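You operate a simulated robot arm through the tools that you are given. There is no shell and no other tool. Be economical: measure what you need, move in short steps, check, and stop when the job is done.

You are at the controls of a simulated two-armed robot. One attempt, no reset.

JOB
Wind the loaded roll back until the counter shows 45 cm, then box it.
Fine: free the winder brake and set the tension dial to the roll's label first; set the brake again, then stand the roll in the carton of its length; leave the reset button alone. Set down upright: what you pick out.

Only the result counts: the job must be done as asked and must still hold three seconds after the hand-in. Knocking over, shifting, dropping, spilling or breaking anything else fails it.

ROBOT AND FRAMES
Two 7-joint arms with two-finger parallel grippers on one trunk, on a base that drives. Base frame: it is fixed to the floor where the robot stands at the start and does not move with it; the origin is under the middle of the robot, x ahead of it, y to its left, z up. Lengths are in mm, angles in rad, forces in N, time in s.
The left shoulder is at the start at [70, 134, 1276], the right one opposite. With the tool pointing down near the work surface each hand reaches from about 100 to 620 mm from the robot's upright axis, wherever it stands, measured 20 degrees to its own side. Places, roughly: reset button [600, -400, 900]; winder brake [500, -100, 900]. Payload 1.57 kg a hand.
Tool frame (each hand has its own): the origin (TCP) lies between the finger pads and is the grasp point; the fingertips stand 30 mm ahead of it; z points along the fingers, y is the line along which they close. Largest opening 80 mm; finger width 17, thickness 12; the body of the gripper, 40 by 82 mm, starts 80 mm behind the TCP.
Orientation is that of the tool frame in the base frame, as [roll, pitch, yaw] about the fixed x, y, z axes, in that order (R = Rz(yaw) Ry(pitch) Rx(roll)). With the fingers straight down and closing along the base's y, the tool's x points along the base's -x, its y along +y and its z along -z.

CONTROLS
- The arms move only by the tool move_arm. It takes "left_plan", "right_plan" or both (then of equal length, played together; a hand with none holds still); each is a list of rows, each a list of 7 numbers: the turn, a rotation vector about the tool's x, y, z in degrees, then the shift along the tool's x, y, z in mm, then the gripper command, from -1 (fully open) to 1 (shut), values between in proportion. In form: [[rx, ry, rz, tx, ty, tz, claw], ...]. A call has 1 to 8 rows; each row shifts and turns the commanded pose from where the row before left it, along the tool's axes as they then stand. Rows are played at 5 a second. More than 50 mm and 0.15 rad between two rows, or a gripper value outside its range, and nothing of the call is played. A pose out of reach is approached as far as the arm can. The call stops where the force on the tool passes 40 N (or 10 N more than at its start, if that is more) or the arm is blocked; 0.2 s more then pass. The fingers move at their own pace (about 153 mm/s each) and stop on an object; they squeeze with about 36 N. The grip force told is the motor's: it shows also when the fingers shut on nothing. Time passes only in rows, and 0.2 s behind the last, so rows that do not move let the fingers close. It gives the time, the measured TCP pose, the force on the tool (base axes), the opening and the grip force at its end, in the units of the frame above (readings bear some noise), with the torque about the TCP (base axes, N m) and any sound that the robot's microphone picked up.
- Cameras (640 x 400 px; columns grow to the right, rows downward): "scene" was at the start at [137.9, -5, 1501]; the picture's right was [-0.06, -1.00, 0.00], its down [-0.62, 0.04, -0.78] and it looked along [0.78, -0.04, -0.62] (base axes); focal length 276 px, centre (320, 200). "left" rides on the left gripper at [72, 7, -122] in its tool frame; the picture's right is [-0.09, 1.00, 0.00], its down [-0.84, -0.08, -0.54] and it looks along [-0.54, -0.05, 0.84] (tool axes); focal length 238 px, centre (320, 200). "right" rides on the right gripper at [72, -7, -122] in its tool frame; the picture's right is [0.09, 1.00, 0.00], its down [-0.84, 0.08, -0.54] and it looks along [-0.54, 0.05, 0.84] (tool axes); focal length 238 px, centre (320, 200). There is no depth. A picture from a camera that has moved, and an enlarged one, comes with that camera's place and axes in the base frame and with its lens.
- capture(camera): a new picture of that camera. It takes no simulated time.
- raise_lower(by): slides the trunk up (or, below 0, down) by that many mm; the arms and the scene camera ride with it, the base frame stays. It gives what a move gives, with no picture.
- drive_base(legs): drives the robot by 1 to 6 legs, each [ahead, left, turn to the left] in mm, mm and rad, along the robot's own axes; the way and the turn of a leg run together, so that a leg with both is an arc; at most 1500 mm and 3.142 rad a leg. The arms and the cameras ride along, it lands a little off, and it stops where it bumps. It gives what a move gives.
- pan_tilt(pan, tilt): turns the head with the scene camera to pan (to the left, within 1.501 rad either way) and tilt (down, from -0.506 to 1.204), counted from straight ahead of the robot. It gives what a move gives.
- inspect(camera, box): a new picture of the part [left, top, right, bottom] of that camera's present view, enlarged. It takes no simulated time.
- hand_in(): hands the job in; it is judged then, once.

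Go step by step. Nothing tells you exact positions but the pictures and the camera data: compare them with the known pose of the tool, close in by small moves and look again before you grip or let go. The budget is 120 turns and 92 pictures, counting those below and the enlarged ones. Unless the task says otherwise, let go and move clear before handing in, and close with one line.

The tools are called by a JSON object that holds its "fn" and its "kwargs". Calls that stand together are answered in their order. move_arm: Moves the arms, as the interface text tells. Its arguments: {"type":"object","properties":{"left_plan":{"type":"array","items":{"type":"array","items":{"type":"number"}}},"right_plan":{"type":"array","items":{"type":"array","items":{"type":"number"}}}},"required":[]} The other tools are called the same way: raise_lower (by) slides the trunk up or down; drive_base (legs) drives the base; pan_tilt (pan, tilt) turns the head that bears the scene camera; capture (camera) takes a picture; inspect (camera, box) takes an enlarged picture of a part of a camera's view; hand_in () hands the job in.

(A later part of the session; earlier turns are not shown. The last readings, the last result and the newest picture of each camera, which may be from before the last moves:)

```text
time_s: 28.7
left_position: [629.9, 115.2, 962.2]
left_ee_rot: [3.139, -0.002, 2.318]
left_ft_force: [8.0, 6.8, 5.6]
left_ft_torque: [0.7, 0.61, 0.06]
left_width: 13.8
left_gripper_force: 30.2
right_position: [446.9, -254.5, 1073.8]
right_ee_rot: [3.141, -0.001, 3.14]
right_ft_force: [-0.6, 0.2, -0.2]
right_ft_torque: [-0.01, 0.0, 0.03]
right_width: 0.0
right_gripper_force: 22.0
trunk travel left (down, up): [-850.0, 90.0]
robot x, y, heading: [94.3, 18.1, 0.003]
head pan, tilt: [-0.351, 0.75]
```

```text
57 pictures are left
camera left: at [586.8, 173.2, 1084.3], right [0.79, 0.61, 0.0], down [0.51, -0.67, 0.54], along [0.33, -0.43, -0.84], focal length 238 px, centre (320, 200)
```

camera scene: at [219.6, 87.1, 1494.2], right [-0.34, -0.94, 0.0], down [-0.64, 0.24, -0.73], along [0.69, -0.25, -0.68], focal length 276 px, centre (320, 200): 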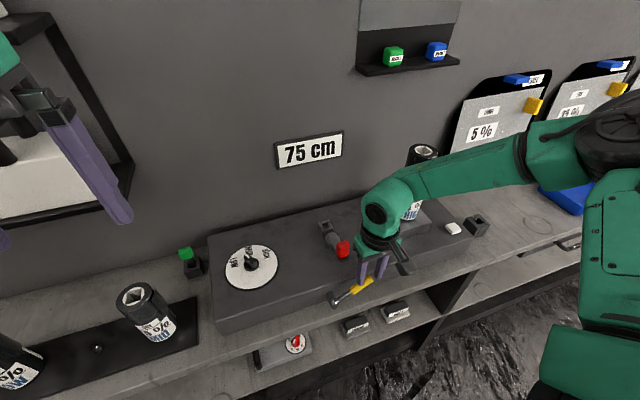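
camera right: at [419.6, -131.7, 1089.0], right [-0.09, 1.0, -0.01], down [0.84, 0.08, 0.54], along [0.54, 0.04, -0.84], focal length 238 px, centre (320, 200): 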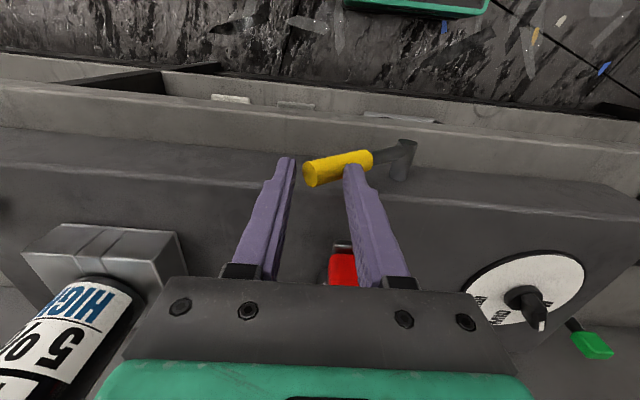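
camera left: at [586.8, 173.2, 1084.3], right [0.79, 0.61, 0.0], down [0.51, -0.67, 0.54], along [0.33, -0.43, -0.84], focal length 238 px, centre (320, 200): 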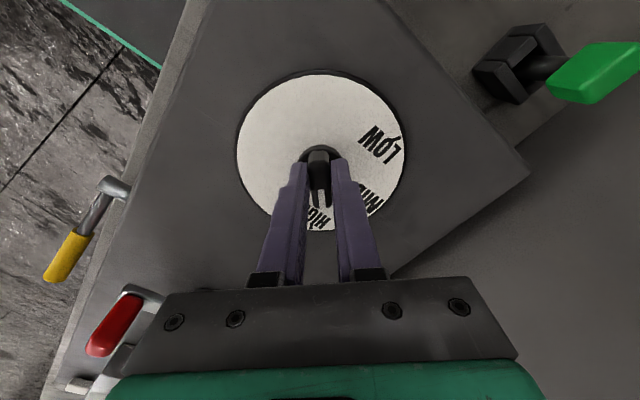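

Turned to about −47°; HIGH's tick is at about −57°, so 10° more.

{"fn": "move_arm", "kwargs": {"left_plan": [[0, 0, 5, 0, -0.4, 0, 1], [0, 0, 5, 0, -0.4, 0, 1], [0, 0, 0, 0, 0, 0, 1]]}}

{"fn": "inspect", "kwargs": {"camera": "left", "box": [220, 60, 420, 240]}}

```text
time_s: 29.5
left_position: [630.4, 116.0, 963.0]
left_ee_rot: [3.136, 0.002, 2.145]
left_ft_force: [18.7, 16.3, 15.0]
left_ft_torque: [0.77, 0.3, 0.12]
left_width: 13.8
left_gripper_force: 30.2
right_position: [447.4, -252.2, 1074.9]
right_ee_rot: [-3.142, 0.001, 3.14]
right_ft_force: [0.2, -0.2, 0.1]
right_ft_torque: [0.02, -0.02, 0.0]
right_width: 0.1
right_gripper_force: 21.6
trunk travel left (down, up): [-850.0, 90.0]
robot x, y, heading: [90.2, 23.0, -0.003]
head pan, tilt: [-0.351, 0.75]
```

```text
2.22 times, centred on (320, 150) of left
camera zoom: at [597.7, 180.7, 1084.1], right [0.89, 0.46, 0.0], down [0.39, -0.74, 0.54], along [0.25, -0.48, -0.84], focal length 530 px, centre (320, 311)
```

zoom: 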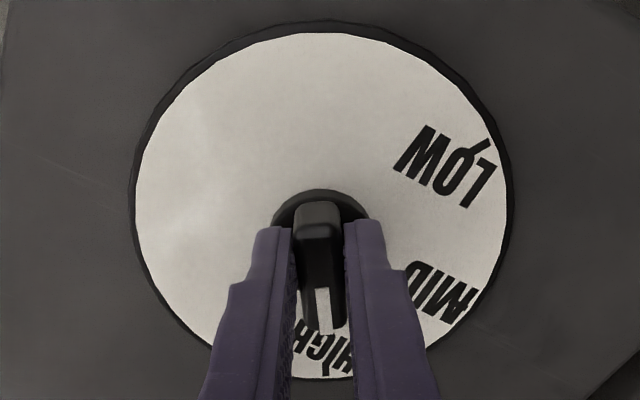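

The pointer lines up with the HIGH tick. I release, lift and check.

{"fn": "move_arm", "kwargs": {"left_plan": [[0, 0, 0, 0, 0, 0, 0.2], [0, 0, 0, 0, 0, 0, -0.4], [0, 0, 0, 0, 0, -40, -0.4], [0, 0, 0, 0, 0, -40, -0.4]]}}

{"fn": "inspect", "kwargs": {"camera": "left", "box": [220, 60, 420, 240]}}

{"fn": "capture", "kwargs": {"camera": "scene"}}

```text
time_s: 30.5
left_position: [626.1, 111.7, 1042.7]
left_ee_rot: [-3.141, 0.0, 2.143]
left_ft_force: [0.8, 0.0, 0.9]
left_ft_torque: [0.04, -0.03, -0.02]
left_width: 55.8
left_gripper_force: 0.0
right_position: [444.8, -257.4, 1073.9]
right_ee_rot: [3.14, 0.0, 3.137]
right_ft_force: [0.2, -0.4, -0.3]
right_ft_torque: [0.01, -0.04, 0.01]
right_width: 0.0
right_gripper_force: 21.1
trunk travel left (down, up): [-850.0, 90.0]
robot x, y, heading: [89.6, 20.4, -0.007]
head pan, tilt: [-0.351, 0.75]
```

```text
2.22 times, centred on (320, 150) of left
camera zoom: at [593.2, 176.6, 1165.6], right [0.89, 0.46, 0.0], down [0.39, -0.75, 0.54], along [0.25, -0.48, -0.84], focal length 530 px, centre (320, 311)
```

zoom: 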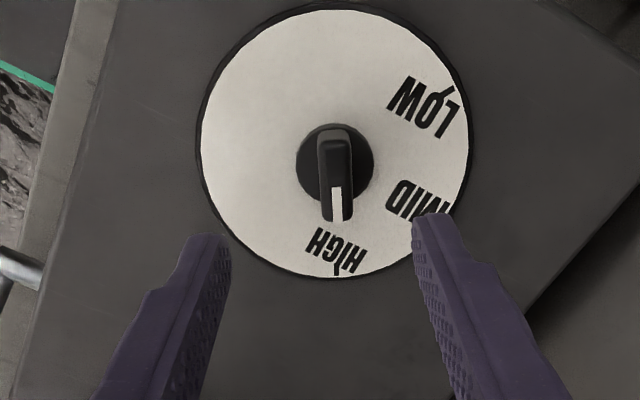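

```text
54 pictures are left
camera scene: at [219.3, -10.0, 1494.2], right [-0.35, -0.94, 0.0], down [-0.64, 0.24, -0.73], along [0.69, -0.25, -0.68], focal length 276 px, centre (320, 200)
```

scene: 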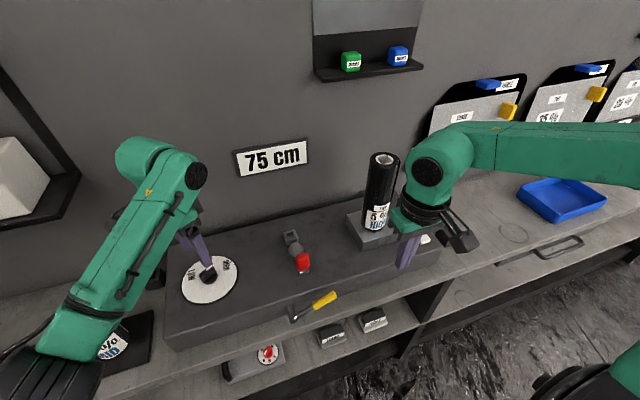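

The dial now stands exactly on HIGH. Next the roll at about (629,-316), top near z 1158: I raise both hands and drive right 100 mm.

{"fn": "move_arm", "kwargs": {"left_plan": [[0, 0, -8, 0, 0, -45, -0.4], [0, 0, -8, 15, 0, -45, -0.4], [0, 0, -8, 25, 0, -20, -0.4], [0, 0, -8, 25, 0, 0, -0.4], [0, 0, -8, 25, 0, 0, -0.4]], "right_plan": [[0, 0, 0, 0, 0, -40, 0], [0, 0, 0, 0, 0, -40, -1], [0, 0, 0, 0, 0, -40, -1], [0, 0, 0, 0, 0, -40, -1], [0, 0, 0, 0, 0, -20, -1]]}}

{"fn": "drive_base", "kwargs": {"legs": [[0, -100, 0]]}}

{"fn": "capture", "kwargs": {"camera": "right"}}

```text
time_s: 31.7
left_position: [552.9, 166.5, 1150.7]
left_ee_rot: [3.141, 0.001, 2.843]
left_ft_force: [0.3, -0.2, 0.5]
left_ft_torque: [0.02, -0.02, 0.0]
left_width: 56.0
left_gripper_force: 0.1
right_position: [443.1, -255.8, 1254.3]
right_ee_rot: [3.141, 0.002, 3.139]
right_ft_force: [0.0, 0.4, 0.6]
right_ft_torque: [0.01, 0.0, 0.0]
right_width: 79.9
right_gripper_force: 0.1
trunk travel left (down, up): [-850.0, 90.0]
robot x, y, heading: [91.1, 19.1, -0.001]
head pan, tilt: [-0.351, 0.75]
```

```text
time_s: 32.9
left_position: [554.1, 71.1, 1151.0]
left_ee_rot: [-3.136, 0.002, 2.843]
left_ft_force: [0.0, 0.2, -0.3]
left_ft_torque: [-0.07, -0.01, 0.01]
left_width: 56.1
left_gripper_force: 0.0
right_position: [445.3, -351.8, 1255.4]
right_ee_rot: [-3.137, 0.003, 3.141]
right_ft_force: [-0.8, 0.0, 0.0]
right_ft_torque: [0.0, 0.01, -0.03]
right_width: 80.2
right_gripper_force: 0.1
trunk travel left (down, up): [-850.0, 90.0]
robot x, y, heading: [91.5, -78.5, 0.004]
head pan, tilt: [-0.351, 0.75]
```

```text
53 pictures are left
camera right: at [373.8, -357.9, 1376.9], right [-0.09, 1.0, 0.0], down [0.84, 0.08, 0.54], along [0.54, 0.05, -0.84], focal length 238 px, centre (320, 200)
```

right: 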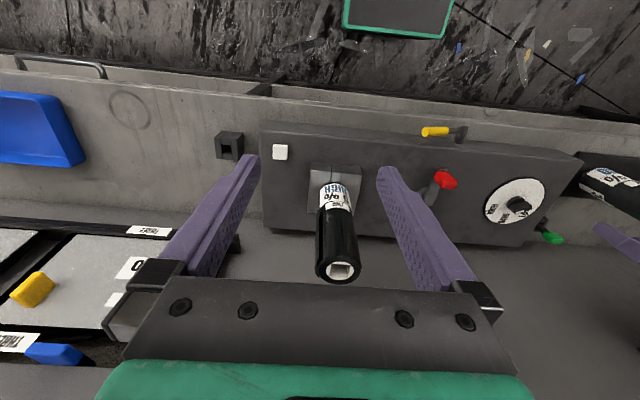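

The roll's top centre is at (631,-308,1152). I bring the right hand over it and lower around its upper part.

{"fn": "move_arm", "kwargs": {"right_plan": [[0, 0, 0, -40, 10, 0, -1], [0, 0, 0, -40, 10, 0, -1], [0, 0, 0, -40, 10, 0, -1], [0, 0, 0, -40, 10, 0, -1], [0, 0, 0, -26, 3, 15, -1]]}}

{"fn": "capture", "kwargs": {"camera": "right"}}

```text
time_s: 34.0
left_position: [557.0, 68.0, 1150.6]
left_ee_rot: [-3.141, -0.004, 2.841]
left_ft_force: [-0.9, -0.3, 0.4]
left_ft_torque: [-0.01, 0.05, -0.04]
left_width: 56.3
left_gripper_force: 0.0
right_position: [633.0, -315.0, 1236.2]
right_ee_rot: [-3.141, -0.006, 3.139]
right_ft_force: [0.3, 0.6, -0.8]
right_ft_torque: [0.01, 0.03, 0.0]
right_width: 80.0
right_gripper_force: 0.1
trunk travel left (down, up): [-850.0, 90.0]
robot x, y, heading: [87.2, -80.7, 0.002]
head pan, tilt: [-0.351, 0.75]
```

```text
52 pictures are left
camera right: at [563.0, -320.4, 1357.8], right [-0.09, 1.0, 0.0], down [0.84, 0.08, 0.54], along [0.54, 0.05, -0.84], focal length 238 px, centre (320, 200)
```

right: 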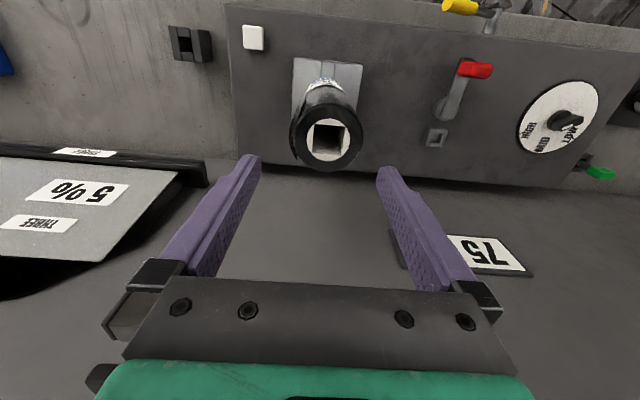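

The roll is 65 mm wide and 7 mm to my left; I correct and lower around it.

{"fn": "move_arm", "kwargs": {"right_plan": [[0, 0, 0, 1, 7, 0, -1], [0, 0, 0, 0, 0, 40, -1], [0, 0, 0, 0, 0, 30, -1], [0, 0, 0, 0, 0, 30, -1]]}}

{"fn": "capture", "kwargs": {"camera": "right"}}

```text
time_s: 35.0
left_position: [554.2, 65.6, 1151.8]
left_ee_rot: [3.14, 0.0, 2.842]
left_ft_force: [-0.1, 0.3, -0.3]
left_ft_torque: [0.01, -0.02, 0.06]
left_width: 56.1
left_gripper_force: 0.1
right_position: [629.5, -306.0, 1140.1]
right_ee_rot: [3.141, 0.001, 3.14]
right_ft_force: [-1.1, 0.1, 0.1]
right_ft_torque: [0.03, 0.0, 0.01]
right_width: 80.1
right_gripper_force: 0.1
trunk travel left (down, up): [-850.0, 90.0]
robot x, y, heading: [89.6, -81.2, 0.001]
head pan, tilt: [-0.351, 0.75]
```

```text
51 pictures are left
camera right: at [558.6, -312.9, 1261.8], right [-0.09, 1.0, 0.0], down [0.84, 0.08, 0.54], along [0.54, 0.05, -0.84], focal length 238 px, centre (320, 200)
```

right: 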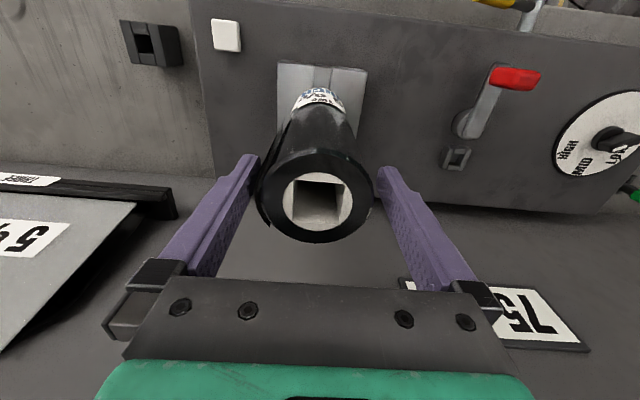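

The roll is centred between the fingers. I close and try turning it a little clockwise.

{"fn": "move_arm", "kwargs": {"right_plan": [[0, 0, 0, 0, 0, 0, 0], [0, 0, 0, 0, 0, 0, 1], [0, 0, 0, 0, 0, 0, 1], [0, 0, 6, 0, 0, 0, 1], [0, 0, 6, 0, 0, 0, 1], [0, 0, 6, 0, 0, 0, 1]]}}

{"fn": "capture", "kwargs": {"camera": "right"}}

{"fn": "capture", "kwargs": {"camera": "scene"}}

```text
time_s: 36.5
left_position: [552.9, 66.5, 1151.4]
left_ee_rot: [-3.141, -0.001, 2.844]
left_ft_force: [0.9, -0.5, 0.1]
left_ft_torque: [0.02, -0.01, 0.02]
left_width: 56.0
left_gripper_force: 0.1
right_position: [630.0, -306.6, 1140.6]
right_ee_rot: [3.14, 0.001, 2.825]
right_ft_force: [0.2, 0.2, 0.7]
right_ft_torque: [0.13, -0.11, 0.02]
right_width: 60.4
right_gripper_force: 36.5
trunk travel left (down, up): [-850.0, 90.0]
robot x, y, heading: [93.0, -78.8, 0.003]
head pan, tilt: [-0.351, 0.75]
```

```text
50 pictures are left
camera right: at [560.4, -290.0, 1261.3], right [0.22, 0.98, 0.0], down [0.82, -0.19, 0.54], along [0.53, -0.12, -0.84], focal length 238 px, centre (320, 200)
```

right: 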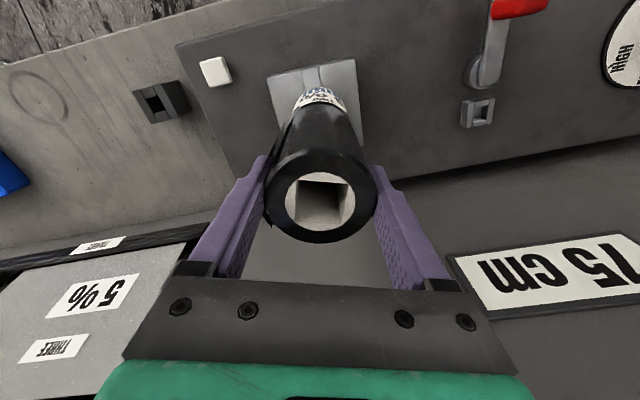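

```text
49 pictures are left
camera scene: at [220.1, -107.9, 1494.2], right [-0.34, -0.94, 0.0], down [-0.64, 0.23, -0.73], along [0.69, -0.25, -0.68], focal length 276 px, centre (320, 200)
```

scene: 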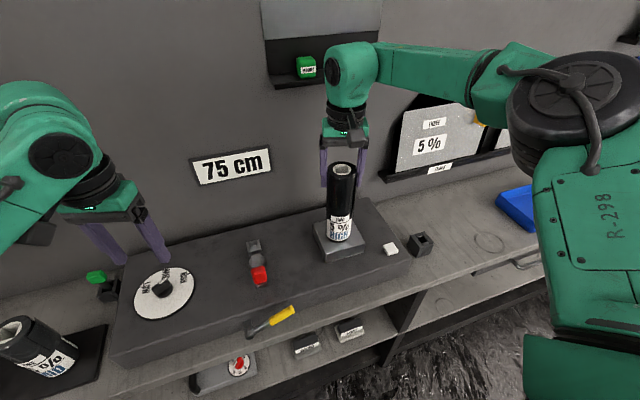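

The roll turned freely with the hand; the counter still shows 75. I turn on further to see whether it responds.

{"fn": "move_arm", "kwargs": {"right_plan": [[0, 0, 8, 0, 0, 0, 1], [0, 0, 8, 0, 0, 0, 1], [0, 0, 8, 0, 0, 0, 1], [0, 0, 8, 0, 0, 0, 1], [0, 0, 8, 0, 0, 0, 1], [0, 0, 8, 0, 0, 0, 1], [0, 0, 8, 0, 0, 0, 1]]}}

{"fn": "capture", "kwargs": {"camera": "scene"}}

{"fn": "capture", "kwargs": {"camera": "right"}}

```text
time_s: 38.0
left_position: [554.1, 67.5, 1151.9]
left_ee_rot: [3.141, 0.001, 2.843]
left_ft_force: [0.3, -0.1, -0.4]
left_ft_torque: [0.01, -0.01, 0.01]
left_width: 55.8
left_gripper_force: 0.0
right_position: [630.1, -307.2, 1139.3]
right_ee_rot: [3.138, 0.001, 1.845]
right_ft_force: [2.5, -1.5, 6.3]
right_ft_torque: [-0.48, -0.28, 0.07]
right_width: 60.5
right_gripper_force: 35.9
trunk travel left (down, up): [-850.0, 90.0]
robot x, y, heading: [89.9, -80.2, 0.002]
head pan, tilt: [-0.351, 0.75]
```

```text
48 pictures are left
camera scene: at [219.8, -108.1, 1494.3], right [-0.34, -0.94, 0.0], down [-0.64, 0.23, -0.73], along [0.69, -0.25, -0.68], focal length 276 px, centre (320, 200)
```

scene: 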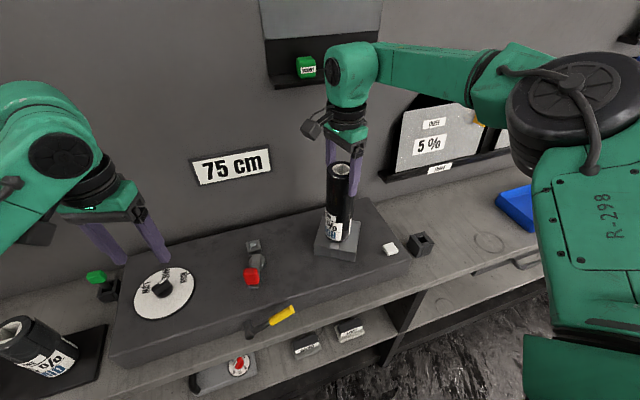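

```text
47 pictures are left
camera right: at [605.0, -239.2, 1261.4], right [0.93, 0.36, 0.0], down [0.3, -0.78, 0.54], along [0.2, -0.51, -0.84], focal length 238 px, centre (320, 200)
```

right: 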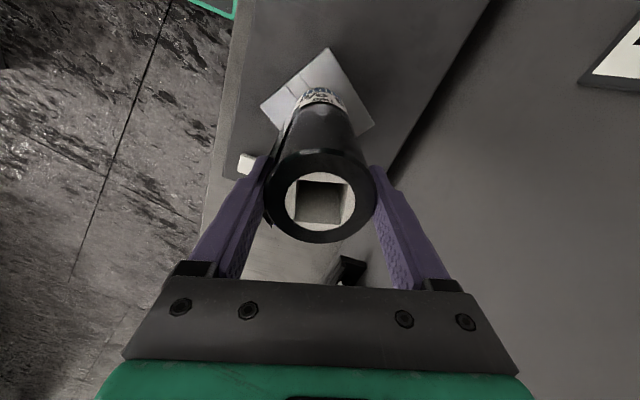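

The roll turned 74° and the red knob seems to have shifted too — it may be the crank. I enlarge it.

{"fn": "inspect", "kwargs": {"camera": "scene", "box": [190, 200, 350, 320]}}

{"fn": "inspect", "kwargs": {"camera": "scene", "box": [180, 140, 280, 190]}}

```text
3.33 times, centred on (270, 260) of scene
camera zoom: at [219.8, -108.1, 1494.3], right [-0.34, -0.94, 0.0], down [-0.64, 0.23, -0.73], along [0.69, -0.25, -0.68], focal length 920 px, centre (487, 0)
```

zoom: 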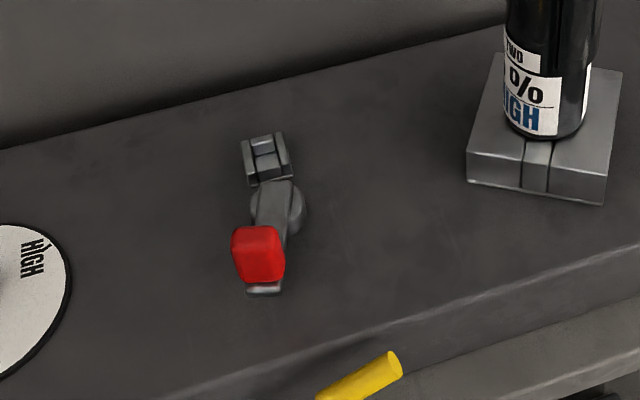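

```text
6.40 times, centred on (230, 165) of scene
camera zoom: at [219.8, -108.1, 1494.3], right [-0.34, -0.94, 0.0], down [-0.64, 0.23, -0.73], along [0.69, -0.25, -0.68], focal length 1766 px, centre (896, 424)
```

zoom: 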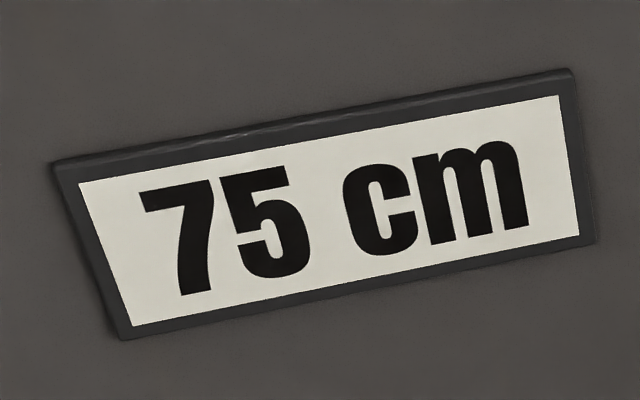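

The red part is the crank: its vertical handle moved along with the roll, about one to five. So I let the roll go and will turn the crank instead.

{"fn": "move_arm", "kwargs": {"right_plan": [[0, 0, 0, 0, 0, 0, 0], [0, 0, 0, 0, 0, 0, -1], [0, 0, 0, 0, 0, -45, -1], [0, 0, -8, 0, 0, -45, -1], [0, 0, -8, 0, 0, -10, -1], [0, 0, -8, 0, 0, 0, -1], [0, 0, -8, 0, 0, 0, -1], [0, 0, -8, 0, 0, 0, -1]]}}

{"fn": "move_arm", "kwargs": {"right_plan": [[0, 0, -8, 20, 0, 0, -1], [0, 0, -8, 30, 0, 0, -1], [0, 0, -8, 40, 0, 0, -1], [0, 0, -8, 40, 0, 0, -1]]}}

{"fn": "drive_base", "kwargs": {"legs": [[0, 160, 0], [60, 0, 0]]}}

{"fn": "capture", "kwargs": {"camera": "right"}}

```text
time_s: 39.9
left_position: [555.3, 65.8, 1151.4]
left_ee_rot: [-3.141, 0.0, 2.843]
left_ft_force: [0.2, -0.7, -0.1]
left_ft_torque: [0.03, 0.0, 0.01]
left_width: 55.9
left_gripper_force: 0.1
right_position: [628.6, -309.0, 1239.6]
right_ee_rot: [3.138, 0.001, 2.55]
right_ft_force: [-0.4, -0.8, 0.0]
right_ft_torque: [-0.02, 0.01, 0.04]
right_width: 80.1
right_gripper_force: 0.1
right hand out of reach, approached as far as the arm can: row 6
trunk travel left (down, up): [-850.0, 90.0]
robot x, y, heading: [92.3, -77.5, -0.002]
head pan, tilt: [-0.351, 0.75]
```

```text
time_s: 40.9
left_position: [551.0, 67.2, 1152.2]
left_ee_rot: [3.142, 0.001, 2.844]
left_ft_force: [-0.5, -0.1, -1.1]
left_ft_torque: [0.01, -0.05, 0.02]
left_width: 56.3
left_gripper_force: 0.0
right_position: [506.6, -264.6, 1240.7]
right_ee_rot: [3.139, 0.003, 3.108]
right_ft_force: [-0.5, 0.6, 0.9]
right_ft_torque: [0.03, 0.03, -0.02]
right_width: 80.0
right_gripper_force: 0.1
trunk travel left (down, up): [-850.0, 90.0]
robot x, y, heading: [89.9, -79.4, -0.0]
head pan, tilt: [-0.351, 0.75]
```

```text
time_s: 42.9
left_position: [607.0, 228.4, 1155.3]
left_ee_rot: [3.138, 0.007, 2.846]
left_ft_force: [-0.5, -0.2, 0.9]
left_ft_torque: [-0.03, -0.07, -0.01]
left_width: 56.0
left_gripper_force: 0.0
right_position: [558.8, -102.9, 1242.8]
right_ee_rot: [3.14, 0.009, 3.109]
right_ft_force: [-0.8, 0.6, 0.3]
right_ft_torque: [0.02, -0.09, 0.02]
right_width: 79.9
right_gripper_force: 0.1
trunk travel left (down, up): [-850.0, 90.0]
robot x, y, heading: [147.4, 88.4, 0.001]
head pan, tilt: [-0.351, 0.75]
```

```text
44 pictures are left
camera right: at [486.9, -106.7, 1364.0], right [-0.06, 1.0, 0.0], down [0.83, 0.05, 0.55], along [0.55, 0.03, -0.84], focal length 238 px, centre (320, 200)
```

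right: 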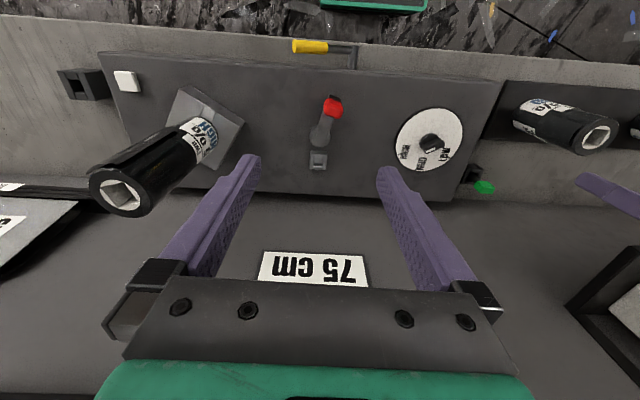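

The chuck and roll did turn with it; the crank handle now stands at about (564,-85) around a hub at (625,-100). I lower the right hand toward the handle, aligned to it.

{"fn": "move_arm", "kwargs": {"right_plan": [[0, 0, 6, -5, 9, 45, -1], [0, 0, 6, 0, 9, 45, -1], [0, 0, 0, 0, 0, 45, -1], [0, 0, 0, 0, 0, 45, -1]]}}

{"fn": "capture", "kwargs": {"camera": "right"}}

```text
time_s: 43.9
left_position: [614.9, 230.2, 1150.9]
left_ee_rot: [-3.141, -0.003, 2.847]
left_ft_force: [-0.1, -0.2, -0.1]
left_ft_torque: [0.02, 0.04, 0.03]
left_width: 55.8
left_gripper_force: 0.1
right_position: [576.6, -83.3, 1058.3]
right_ee_rot: [3.14, 0.0, 2.898]
right_ft_force: [0.7, 0.6, -0.1]
right_ft_torque: [0.01, 0.01, -0.01]
right_width: 79.8
right_gripper_force: 0.0
trunk travel left (down, up): [-850.0, 90.0]
robot x, y, heading: [146.5, 84.0, -0.004]
head pan, tilt: [-0.351, 0.75]
```

```text
43 pictures are left
camera right: at [505.9, -71.8, 1181.3], right [0.15, 0.99, 0.0], down [0.83, -0.13, 0.54], along [0.54, -0.08, -0.84], focal length 238 px, centre (320, 200)
```

right: 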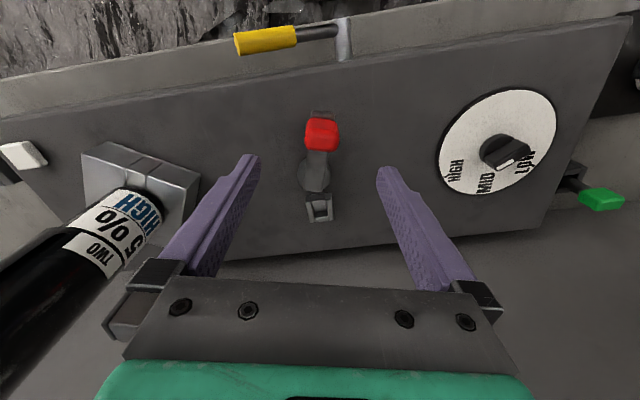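

The dial pointer looks changed in this view; I enlarge it together with the crank.

{"fn": "inspect", "kwargs": {"camera": "right", "box": [430, 80, 570, 210]}}

{"fn": "inspect", "kwargs": {"camera": "right", "box": [250, 90, 390, 230]}}

```text
3.08 times, centred on (500, 145) of right
camera zoom: at [505.9, -71.8, 1181.3], right [0.15, 0.99, 0.0], down [0.83, -0.13, 0.54], along [0.54, -0.08, -0.84], focal length 733 px, centre (-234, 369)
```

zoom: 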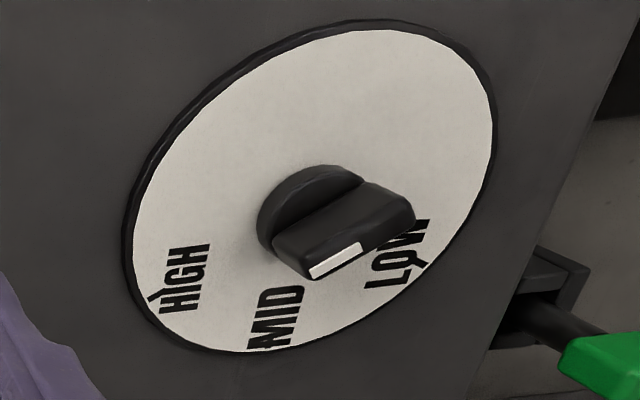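

```text
2.86 times, centred on (320, 160) of right
camera zoom: at [505.9, -71.8, 1181.3], right [0.15, 0.99, 0.0], down [0.83, -0.13, 0.54], along [0.54, -0.08, -0.84], focal length 681 px, centre (320, 314)
```

zoom: 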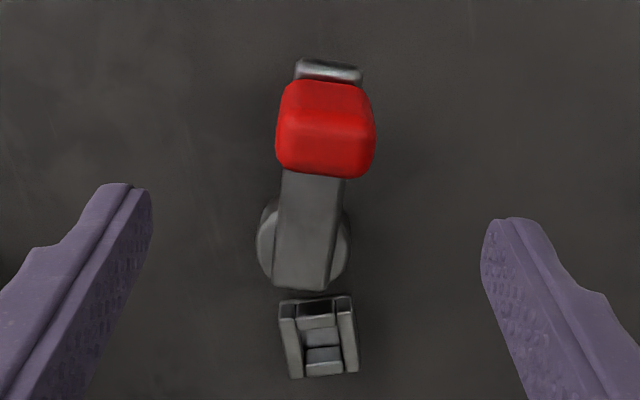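

Seen obliquely, the stripe still points to HIGH — fine. I lower over the red handle at about (567,-82).

{"fn": "move_arm", "kwargs": {"right_plan": [[0, 0, 0, 9, -1, 25, -0.4], [0, 0, 0, 0, 0, 20, -0.4], [0, 0, 0, 0, 0, 20, -0.4]]}}

{"fn": "capture", "kwargs": {"camera": "right"}}

```text
time_s: 44.6
left_position: [612.6, 229.9, 1152.0]
left_ee_rot: [-3.14, 0.001, 2.845]
left_ft_force: [0.4, 0.1, -0.1]
left_ft_torque: [0.01, 0.02, -0.03]
left_width: 56.1
left_gripper_force: 0.1
right_position: [565.7, -82.8, 993.9]
right_ee_rot: [3.141, 0.001, 2.9]
right_ft_force: [-1.1, -0.2, -0.5]
right_ft_torque: [-0.03, 0.02, 0.01]
right_width: 55.9
right_gripper_force: 0.1
trunk travel left (down, up): [-850.0, 90.0]
robot x, y, heading: [150.8, 77.8, 0.002]
head pan, tilt: [-0.351, 0.75]
```

```text
40 pictures are left
camera right: at [494.9, -70.9, 1115.7], right [0.15, 0.99, 0.0], down [0.83, -0.13, 0.54], along [0.54, -0.08, -0.84], focal length 238 px, centre (320, 200)
```

right: 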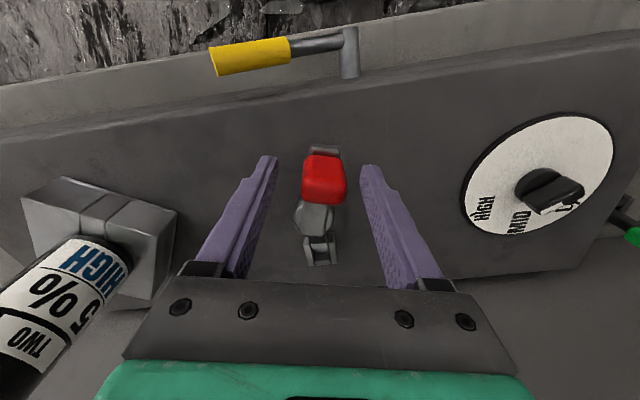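

The handle's top is nearer z 972 and x≈575; I shift, lower a bit more and close.

{"fn": "move_arm", "kwargs": {"right_plan": [[0, 0, 0, -9, 1, 8, -0.4], [0, 0, 0, 0, 0, 8, -0.4], [0, 0, 0, 0, 0, 0, 0.5], [0, 0, 0, 0, 0, 0, 1], [0, 0, 0, 0, 0, 0, 1]]}}

{"fn": "capture", "kwargs": {"camera": "right"}}

```text
time_s: 45.9
left_position: [613.6, 230.1, 1152.7]
left_ee_rot: [3.141, 0.001, 2.844]
left_ft_force: [0.2, 1.2, 0.1]
left_ft_torque: [0.03, -0.04, 0.0]
left_width: 55.9
left_gripper_force: 0.1
right_position: [574.5, -83.1, 978.0]
right_ee_rot: [3.14, 0.001, 2.9]
right_ft_force: [0.5, 0.5, -4.8]
right_ft_torque: [-0.48, -0.54, -0.05]
right_width: 30.2
right_gripper_force: 39.6
trunk travel left (down, up): [-850.0, 90.0]
robot x, y, heading: [148.9, 85.6, -0.001]
head pan, tilt: [-0.351, 0.75]
```

```text
39 pictures are left
camera right: at [504.1, -72.1, 1100.2], right [0.15, 0.99, 0.0], down [0.83, -0.13, 0.54], along [0.54, -0.08, -0.84], focal length 238 px, centre (320, 200)
```

right: 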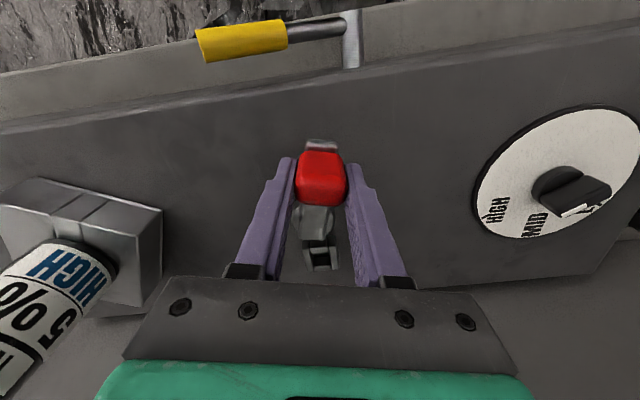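

The handle is gripped. I test the crank three small steps counter-clockwise and check the pose and counter.

{"fn": "move_arm", "kwargs": {"right_plan": [[0, 0, -8, 0, -7.8, 0, 1], [0, 0, -8, 0, -7.8, 0, 1], [0, 0, -8, 0, -7.8, 0, 1]]}}

{"fn": "inspect", "kwargs": {"camera": "scene", "box": [180, 120, 420, 320]}}

```text
time_s: 46.6
left_position: [614.4, 227.4, 1152.1]
left_ee_rot: [3.141, 0.001, 2.846]
left_ft_force: [-0.6, 0.6, -0.3]
left_ft_torque: [0.0, 0.01, -0.01]
left_width: 56.2
left_gripper_force: 0.1
right_position: [573.7, -106.5, 977.6]
right_ee_rot: [3.141, 0.004, -2.965]
right_ft_force: [5.4, -9.0, 9.0]
right_ft_torque: [-0.51, 1.03, -0.71]
right_width: 29.8
right_gripper_force: 39.2
trunk travel left (down, up): [-850.0, 90.0]
robot x, y, heading: [149.9, 80.1, 0.0]
head pan, tilt: [-0.351, 0.75]
```

```text
2.00 times, centred on (300, 220) of scene
camera zoom: at [280.4, 51.8, 1494.3], right [-0.34, -0.94, 0.0], down [-0.64, 0.23, -0.73], along [0.69, -0.25, -0.68], focal length 552 px, centre (360, 160)
```

zoom: 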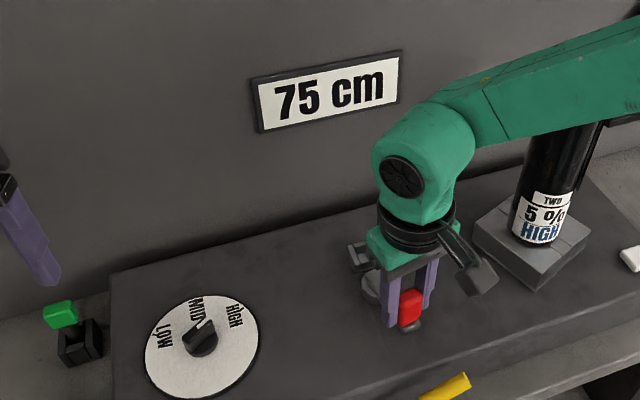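

The crank follows; the counter is unchanged so far. I continue counter-clockwise five more steps and look.

{"fn": "move_arm", "kwargs": {"right_plan": [[0, 0, -8, 0, -7.8, 0, 1], [0, 0, -8, 0, -7.8, 0, 1], [0, 0, -8, 0, -7.8, 0, 1], [0, 0, -8, 0, -7.8, 0, 1], [0, 0, -8, 0, -7.8, 0, 1]]}}

{"fn": "capture", "kwargs": {"camera": "right"}}

{"fn": "inspect", "kwargs": {"camera": "scene", "box": [180, 120, 420, 320]}}

```text
time_s: 47.6
left_position: [609.4, 232.8, 1153.4]
left_ee_rot: [-3.138, 0.007, 2.846]
left_ft_force: [-1.3, 0.0, 0.5]
left_ft_torque: [-0.04, -0.07, 0.02]
left_width: 55.8
left_gripper_force: 0.0
right_position: [550.3, -98.0, 983.1]
right_ee_rot: [-3.121, 0.021, -2.494]
right_ft_force: [-3.6, -1.7, -0.4]
right_ft_torque: [0.06, -0.24, 0.0]
right_width: 0.0
right_gripper_force: 21.5
right hand out of reach, approached as far as the arm can: row 3, 4
trunk travel left (down, up): [-850.0, 90.0]
robot x, y, heading: [150.4, 85.8, 0.004]
head pan, tilt: [-0.351, 0.75]
stopped in row 4 (right hand): the force on the tool passed its limit at 43 N (the readings are from after the stop); the commanded pose is now the measured one
```

```text
37 pictures are left
camera right: at [494.9, -146.0, 1103.4], right [-0.67, 0.74, -0.02], down [0.6, 0.57, 0.56], along [0.42, 0.36, -0.83], focal length 238 px, centre (320, 200)
```

right: 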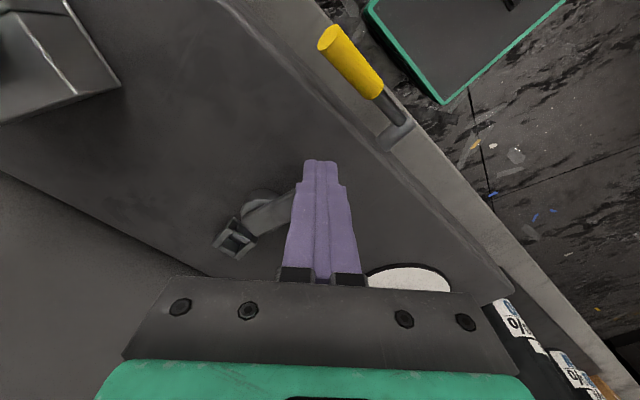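

```text
2.00 times, centred on (300, 220) of scene
camera zoom: at [274.8, 58.3, 1494.3], right [-0.34, -0.94, 0.0], down [-0.64, 0.23, -0.73], along [0.69, -0.25, -0.68], focal length 552 px, centre (360, 160)
```

zoom: 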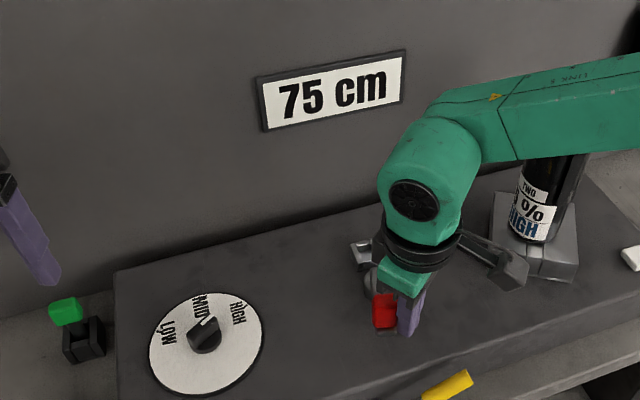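

The grip slipped off since the wrist reached its limit. I raise the hand, straighten it and look at where crank, dial and brake stand.

{"fn": "move_arm", "kwargs": {"right_plan": [[0, 0, 0, 0, 0, -40, 0], [0, 0, 8, 0, 0, -30, -0.5], [0, 0, 8, 0, 0, 0, -0.5], [0, 0, 8, 20, 0, 0, -0.5], [0, 0, 8, 20, 0, 0, -0.5]]}}

{"fn": "capture", "kwargs": {"camera": "right"}}

```text
time_s: 48.8
left_position: [611.9, 230.4, 1152.5]
left_ee_rot: [-3.141, 0.003, 2.846]
left_ft_force: [0.9, -2.2, -0.1]
left_ft_torque: [0.02, -0.02, -0.01]
left_width: 55.7
left_gripper_force: 0.0
right_position: [514.1, -112.3, 1052.7]
right_ee_rot: [-3.14, 0.028, -3.054]
right_ft_force: [-1.0, -0.3, 0.3]
right_ft_torque: [0.01, -0.03, 0.0]
right_width: 59.9
right_gripper_force: 0.0
trunk travel left (down, up): [-850.0, 90.0]
robot x, y, heading: [150.9, 88.9, -0.0]
head pan, tilt: [-0.351, 0.75]
```

```text
35 pictures are left
camera right: at [439.8, -125.2, 1172.3], right [-0.18, 0.98, 0.0], down [0.81, 0.15, 0.57], along [0.56, 0.1, -0.82], focal length 238 px, centre (320, 200)
```

right: 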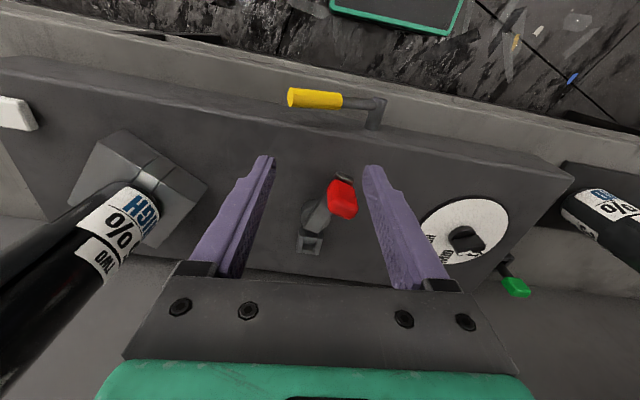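

The crank rests at about 20° to the left of front. Gripping is limited by the wrist, so I will push the handle round with shut fingers, hand orientation fixed; first I place them behind it for a counter-clockwise push.

{"fn": "move_arm", "kwargs": {"right_plan": [[0, 1.6, 5, 0, 0, 0, 1], [0, 0, 0, -27, 19, 0, 1], [0, 0, 0, -27, 19, 0, 1], [0, 0, 0, -26, 18, 0, 1], [0, 0, 0, 0, 0, 40, 1], [0, 0, 0, 0, 0, 34, 1]]}}

{"fn": "capture", "kwargs": {"camera": "right"}}

```text
time_s: 50.2
left_position: [611.7, 230.6, 1152.9]
left_ee_rot: [-3.139, 0.005, 2.846]
left_ft_force: [-0.3, 1.0, 0.8]
left_ft_torque: [-0.01, -0.03, 0.01]
left_width: 55.9
left_gripper_force: 0.0
right_position: [594.7, -57.1, 982.7]
right_ee_rot: [3.139, 0.011, 3.14]
right_ft_force: [8.0, -3.5, 15.8]
right_ft_torque: [-0.17, 0.17, 0.14]
right_width: 0.1
right_gripper_force: 21.0
right hand out of reach, approached as far as the arm can: row 6
trunk travel left (down, up): [-850.0, 90.0]
robot x, y, heading: [154.3, 84.3, 0.005]
head pan, tilt: [-0.351, 0.75]
```

```text
34 pictures are left
camera right: at [522.1, -64.2, 1103.8], right [-0.09, 1.0, 0.0], down [0.83, 0.08, 0.55], along [0.55, 0.05, -0.83], focal length 238 px, centre (320, 200)
```

right: 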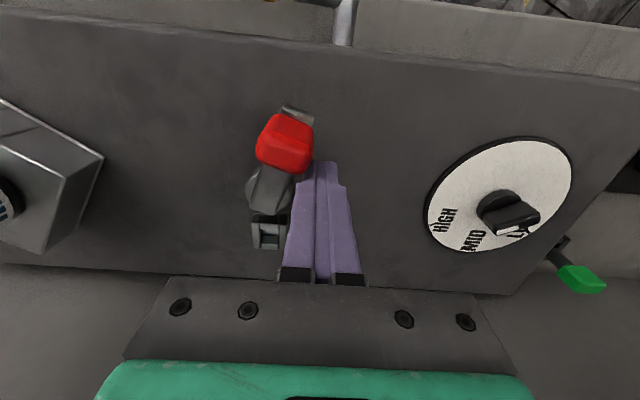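

Near the inner reach limit here; I lift, drive 90 mm left for comfort, and reposition behind the handle.

{"fn": "move_arm", "kwargs": {"right_plan": [[0, 0, 0, 0, 0, -40, 1], [0, 0, 0, 0, 0, -15, 1]]}}

{"fn": "drive_base", "kwargs": {"legs": [[0, 95, 0]]}}

{"fn": "move_arm", "kwargs": {"right_plan": [[0, 0, 0, 0, -45, 0, 1], [0, 0, 0, 0, -45, 0, 1], [0, 0, 0, 0, 0, 40, 1], [0, 0, 0, 0, 0, 15, 1]]}}

{"fn": "capture", "kwargs": {"camera": "right"}}

```text
time_s: 50.8
left_position: [612.7, 229.9, 1152.5]
left_ee_rot: [3.141, 0.001, 2.847]
left_ft_force: [-0.6, 0.0, 0.6]
left_ft_torque: [0.01, -0.02, 0.02]
left_width: 56.0
left_gripper_force: 0.1
right_position: [592.0, -57.5, 1035.2]
right_ee_rot: [3.141, -0.001, -3.139]
right_ft_force: [-0.1, -0.4, 0.2]
right_ft_torque: [0.03, -0.01, 0.03]
right_width: 0.0
right_gripper_force: 21.2
trunk travel left (down, up): [-850.0, 90.0]
robot x, y, heading: [153.0, 83.7, 0.0]
head pan, tilt: [-0.351, 0.75]
```

```text
time_s: 51.9
left_position: [612.7, 320.6, 1152.4]
left_ee_rot: [3.14, -0.002, 2.844]
left_ft_force: [0.4, -1.0, 0.1]
left_ft_torque: [0.06, -0.01, 0.02]
left_width: 56.1
left_gripper_force: 0.1
right_position: [593.6, 33.0, 1034.3]
right_ee_rot: [3.138, 0.0, -3.141]
right_ft_force: [-0.1, 0.1, 0.5]
right_ft_torque: [-0.03, -0.02, -0.01]
right_width: 0.1
right_gripper_force: 21.2
trunk travel left (down, up): [-850.0, 90.0]
robot x, y, heading: [149.1, 176.9, 0.003]
head pan, tilt: [-0.351, 0.75]
```

```text
time_s: 52.9
left_position: [614.7, 324.6, 1151.7]
left_ee_rot: [3.141, -0.001, 2.845]
left_ft_force: [-0.4, -0.2, 0.8]
left_ft_torque: [0.03, -0.01, 0.01]
left_width: 56.0
left_gripper_force: 0.0
right_position: [593.7, -54.6, 978.4]
right_ee_rot: [3.14, -0.002, -3.142]
right_ft_force: [0.5, 0.8, -0.6]
right_ft_torque: [0.0, 0.02, 0.01]
right_width: 0.1
right_gripper_force: 21.7
trunk travel left (down, up): [-850.0, 90.0]
robot x, y, heading: [149.6, 178.8, 0.007]
head pan, tilt: [-0.351, 0.75]
```

```text
33 pictures are left
camera right: at [522.3, -60.8, 1100.5], right [-0.09, 1.0, 0.0], down [0.84, 0.08, 0.54], along [0.54, 0.05, -0.84], focal length 238 px, centre (320, 200)
```

right: 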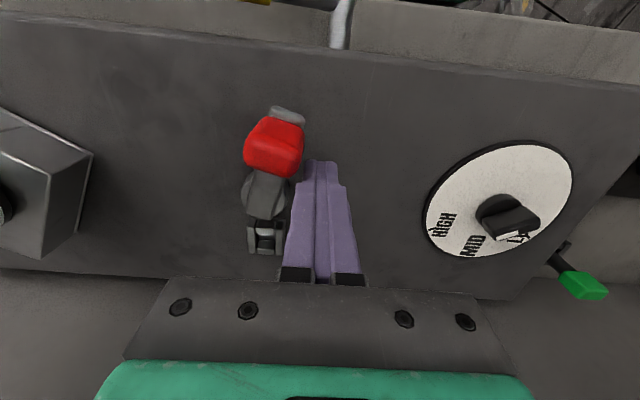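

The fingers stand behind the handle (+y side). I push it counter-clockwise through five 30° steps and check.

{"fn": "move_arm", "kwargs": {"right_plan": [[0, 0, 0, 16.9, -22.4, 0, 1], [0, 0, 0, 3.4, -27.7, 0, 1], [0, 0, 0, -10.9, -25.7, 0, 1], [0, 0, 0, -22.4, -16.9, 0, 1], [0, 0, 0, -27.7, -3.4, 0, 1]]}}

{"fn": "capture", "kwargs": {"camera": "scene"}}

```text
time_s: 54.1
left_position: [614.3, 322.4, 1151.0]
left_ee_rot: [3.141, 0.0, 2.845]
left_ft_force: [0.7, -0.1, -1.4]
left_ft_torque: [0.01, 0.02, 0.01]
left_width: 56.2
left_gripper_force: 0.2
right_position: [629.3, -146.3, 980.0]
right_ee_rot: [-3.139, 0.001, 3.138]
right_ft_force: [-0.2, -0.8, -0.1]
right_ft_torque: [0.01, -0.04, 0.02]
right_width: 0.0
right_gripper_force: 21.0
right hand out of reach, approached as far as the arm can: row 5
trunk travel left (down, up): [-850.0, 90.0]
robot x, y, heading: [150.9, 176.1, 0.001]
head pan, tilt: [-0.351, 0.75]
```

```text
32 pictures are left
camera scene: at [281.4, 148.5, 1494.1], right [-0.34, -0.94, 0.0], down [-0.64, 0.23, -0.73], along [0.69, -0.25, -0.68], focal length 276 px, centre (320, 200)
```

scene: 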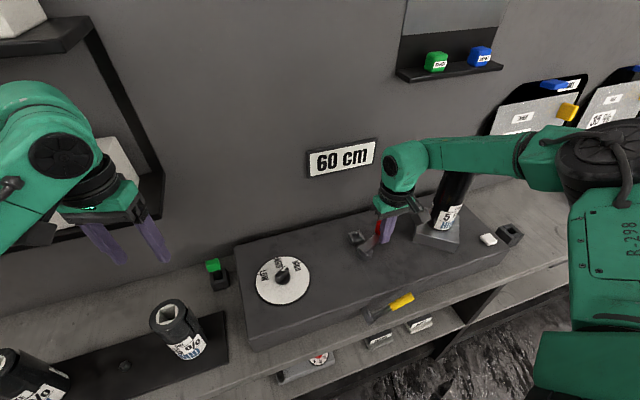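

The counter fell to 60 cm — counter-clockwise winds back. I shift the base 45 mm right for reach and look at the handle.

{"fn": "drive_base", "kwargs": {"legs": [[0, -45, 0]]}}

{"fn": "capture", "kwargs": {"camera": "right"}}

```text
time_s: 55.0
left_position: [613.5, 285.9, 1151.4]
left_ee_rot: [-3.136, 0.003, 2.847]
left_ft_force: [-0.2, 1.3, 1.3]
left_ft_torque: [-0.06, 0.03, 0.01]
left_width: 56.2
left_gripper_force: 0.1
right_position: [629.2, -183.3, 983.4]
right_ee_rot: [-3.133, 0.003, -3.141]
right_ft_force: [0.5, 0.0, -0.4]
right_ft_torque: [-0.04, -0.02, -0.02]
right_width: 0.0
right_gripper_force: 21.7
trunk travel left (down, up): [-850.0, 90.0]
robot x, y, heading: [152.2, 132.0, 0.003]
head pan, tilt: [-0.351, 0.75]
```

```text
31 pictures are left
camera right: at [557.8, -189.1, 1105.3], right [-0.09, 1.0, -0.01], down [0.84, 0.08, 0.54], along [0.54, 0.04, -0.84], focal length 238 px, centre (320, 200)
```

right: 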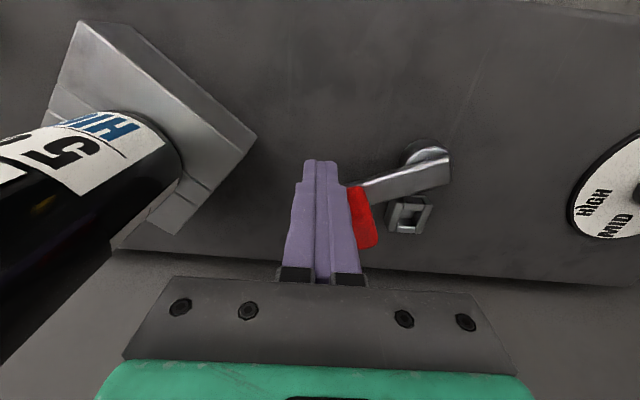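

The handle is now at the right rear. I bring the fingers behind it and push another ~30°, then read the counter.

{"fn": "move_arm", "kwargs": {"right_plan": [[0, 0, 0, -3, 32, 3, 1], [0, 0, 0, -18, 5, 0, 1], [0, 0, 0, -12, 8, 0, 1]]}}

{"fn": "inspect", "kwargs": {"camera": "scene", "box": [220, 100, 460, 300]}}

```text
time_s: 55.8
left_position: [614.2, 279.8, 1150.7]
left_ee_rot: [3.141, 0.003, 2.848]
left_ft_force: [0.0, 0.1, -0.4]
left_ft_torque: [-0.02, 0.0, 0.0]
left_width: 56.3
left_gripper_force: 0.1
right_position: [660.1, -144.0, 979.1]
right_ee_rot: [-3.136, 0.006, 3.138]
right_ft_force: [-0.2, 0.1, 0.0]
right_ft_torque: [-0.01, -0.01, -0.01]
right_width: 0.1
right_gripper_force: 21.5
right hand out of reach, approached as far as the arm can: row 3
trunk travel left (down, up): [-850.0, 90.0]
robot x, y, heading: [148.4, 136.8, -0.0]
head pan, tilt: [-0.351, 0.75]
```

```text
2.00 times, centred on (340, 200) of scene
camera zoom: at [279.8, 104.1, 1494.2], right [-0.34, -0.94, 0.0], down [-0.64, 0.23, -0.73], along [0.69, -0.25, -0.68], focal length 552 px, centre (280, 200)
```

zoom: 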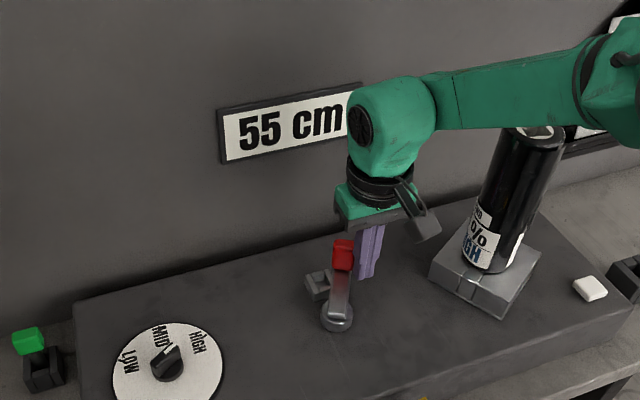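

Counter 55: it shows steps of 5 cm, about 8–9° of crank per cm, so 45 needs roughly 90° more. I lift, back off and drive closer to stay in reach.

{"fn": "move_arm", "kwargs": {"right_plan": [[0, 0, 0, 5, -10, 0, 1], [0, 0, 0, 20, 0, -40, 1], [0, 0, 0, 40, 0, -20, 1]]}}

{"fn": "drive_base", "kwargs": {"legs": [[45, -50, 0]]}}

{"fn": "capture", "kwargs": {"camera": "right"}}

```text
time_s: 56.6
left_position: [610.3, 280.1, 1153.3]
left_ee_rot: [3.14, 0.003, 2.847]
left_ft_force: [-0.4, -0.5, 0.2]
left_ft_torque: [0.0, -0.08, 0.01]
left_width: 56.1
left_gripper_force: 0.2
right_position: [591.2, -152.5, 1042.2]
right_ee_rot: [-3.14, 0.005, -3.141]
right_ft_force: [-0.5, -0.7, -0.5]
right_ft_torque: [0.01, -0.07, -0.04]
right_width: 0.0
right_gripper_force: 21.8
trunk travel left (down, up): [-850.0, 90.0]
robot x, y, heading: [148.5, 127.2, 0.008]
head pan, tilt: [-0.351, 0.75]
```

```text
time_s: 57.6
left_position: [653.0, 235.2, 1154.1]
left_ee_rot: [-3.139, 0.007, 2.849]
left_ft_force: [-0.7, 1.1, -0.7]
left_ft_torque: [-0.02, -0.02, 0.01]
left_width: 56.1
left_gripper_force: 0.0
right_position: [635.0, -197.5, 1044.4]
right_ee_rot: [-3.133, 0.005, -3.141]
right_ft_force: [-0.2, 1.8, 0.0]
right_ft_torque: [-0.05, -0.01, 0.01]
right_width: 0.1
right_gripper_force: 21.1
trunk travel left (down, up): [-850.0, 90.0]
robot x, y, heading: [191.9, 80.0, 0.005]
head pan, tilt: [-0.351, 0.75]
```

```text
29 pictures are left
camera right: at [562.9, -203.6, 1166.0], right [-0.09, 1.0, -0.01], down [0.83, 0.08, 0.55], along [0.54, 0.04, -0.84], focal length 238 px, centre (320, 200)
```

right: 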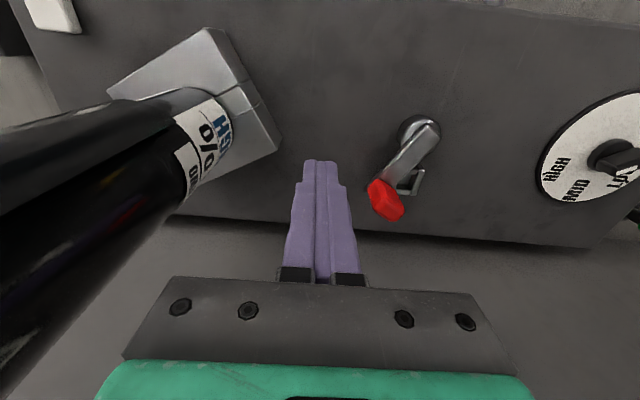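

Handle at about (677,-125). I place the fingers behind it again, a bit higher to clear the catch block, and push on in steps.

{"fn": "move_arm", "kwargs": {"right_plan": [[0, 0, 0, -11, 47, 0, 1], [0, 0, 0, 0, 0, 35, 1], [0, 0, 0, 0, 0, 24, 1], [0, 0, 0, -15.7, 11.6, 0, 1], [0, 0, 0, -9.5, 10.4, 0, 1], [0, 0, 0, -6.5, 12.5, 0, 1], [0, 0, 0, -3.1, 13.8, 0, 1]]}}

{"fn": "inspect", "kwargs": {"camera": "scene", "box": [220, 100, 460, 300]}}

```text
time_s: 59.2
left_position: [652.6, 229.2, 1152.8]
left_ee_rot: [3.139, 0.005, 2.848]
left_ft_force: [0.4, -0.6, -0.4]
left_ft_torque: [-0.01, -0.04, -0.03]
left_width: 56.1
left_gripper_force: 0.1
right_position: [675.7, -110.5, 981.2]
right_ee_rot: [-3.138, -0.003, -3.138]
right_ft_force: [-25.4, -3.8, -13.6]
right_ft_torque: [-0.16, -0.08, 0.29]
right_width: 0.0
right_gripper_force: 21.4
trunk travel left (down, up): [-850.0, 90.0]
robot x, y, heading: [194.5, 84.4, -0.0]
head pan, tilt: [-0.351, 0.75]
```

```text
2.00 times, centred on (340, 200) of scene
camera zoom: at [318.4, 51.9, 1494.4], right [-0.34, -0.94, 0.0], down [-0.64, 0.23, -0.73], along [0.69, -0.25, -0.68], focal length 552 px, centre (280, 200)
```

zoom: 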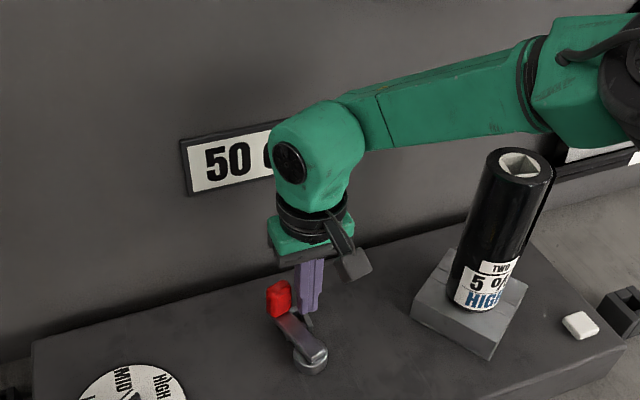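

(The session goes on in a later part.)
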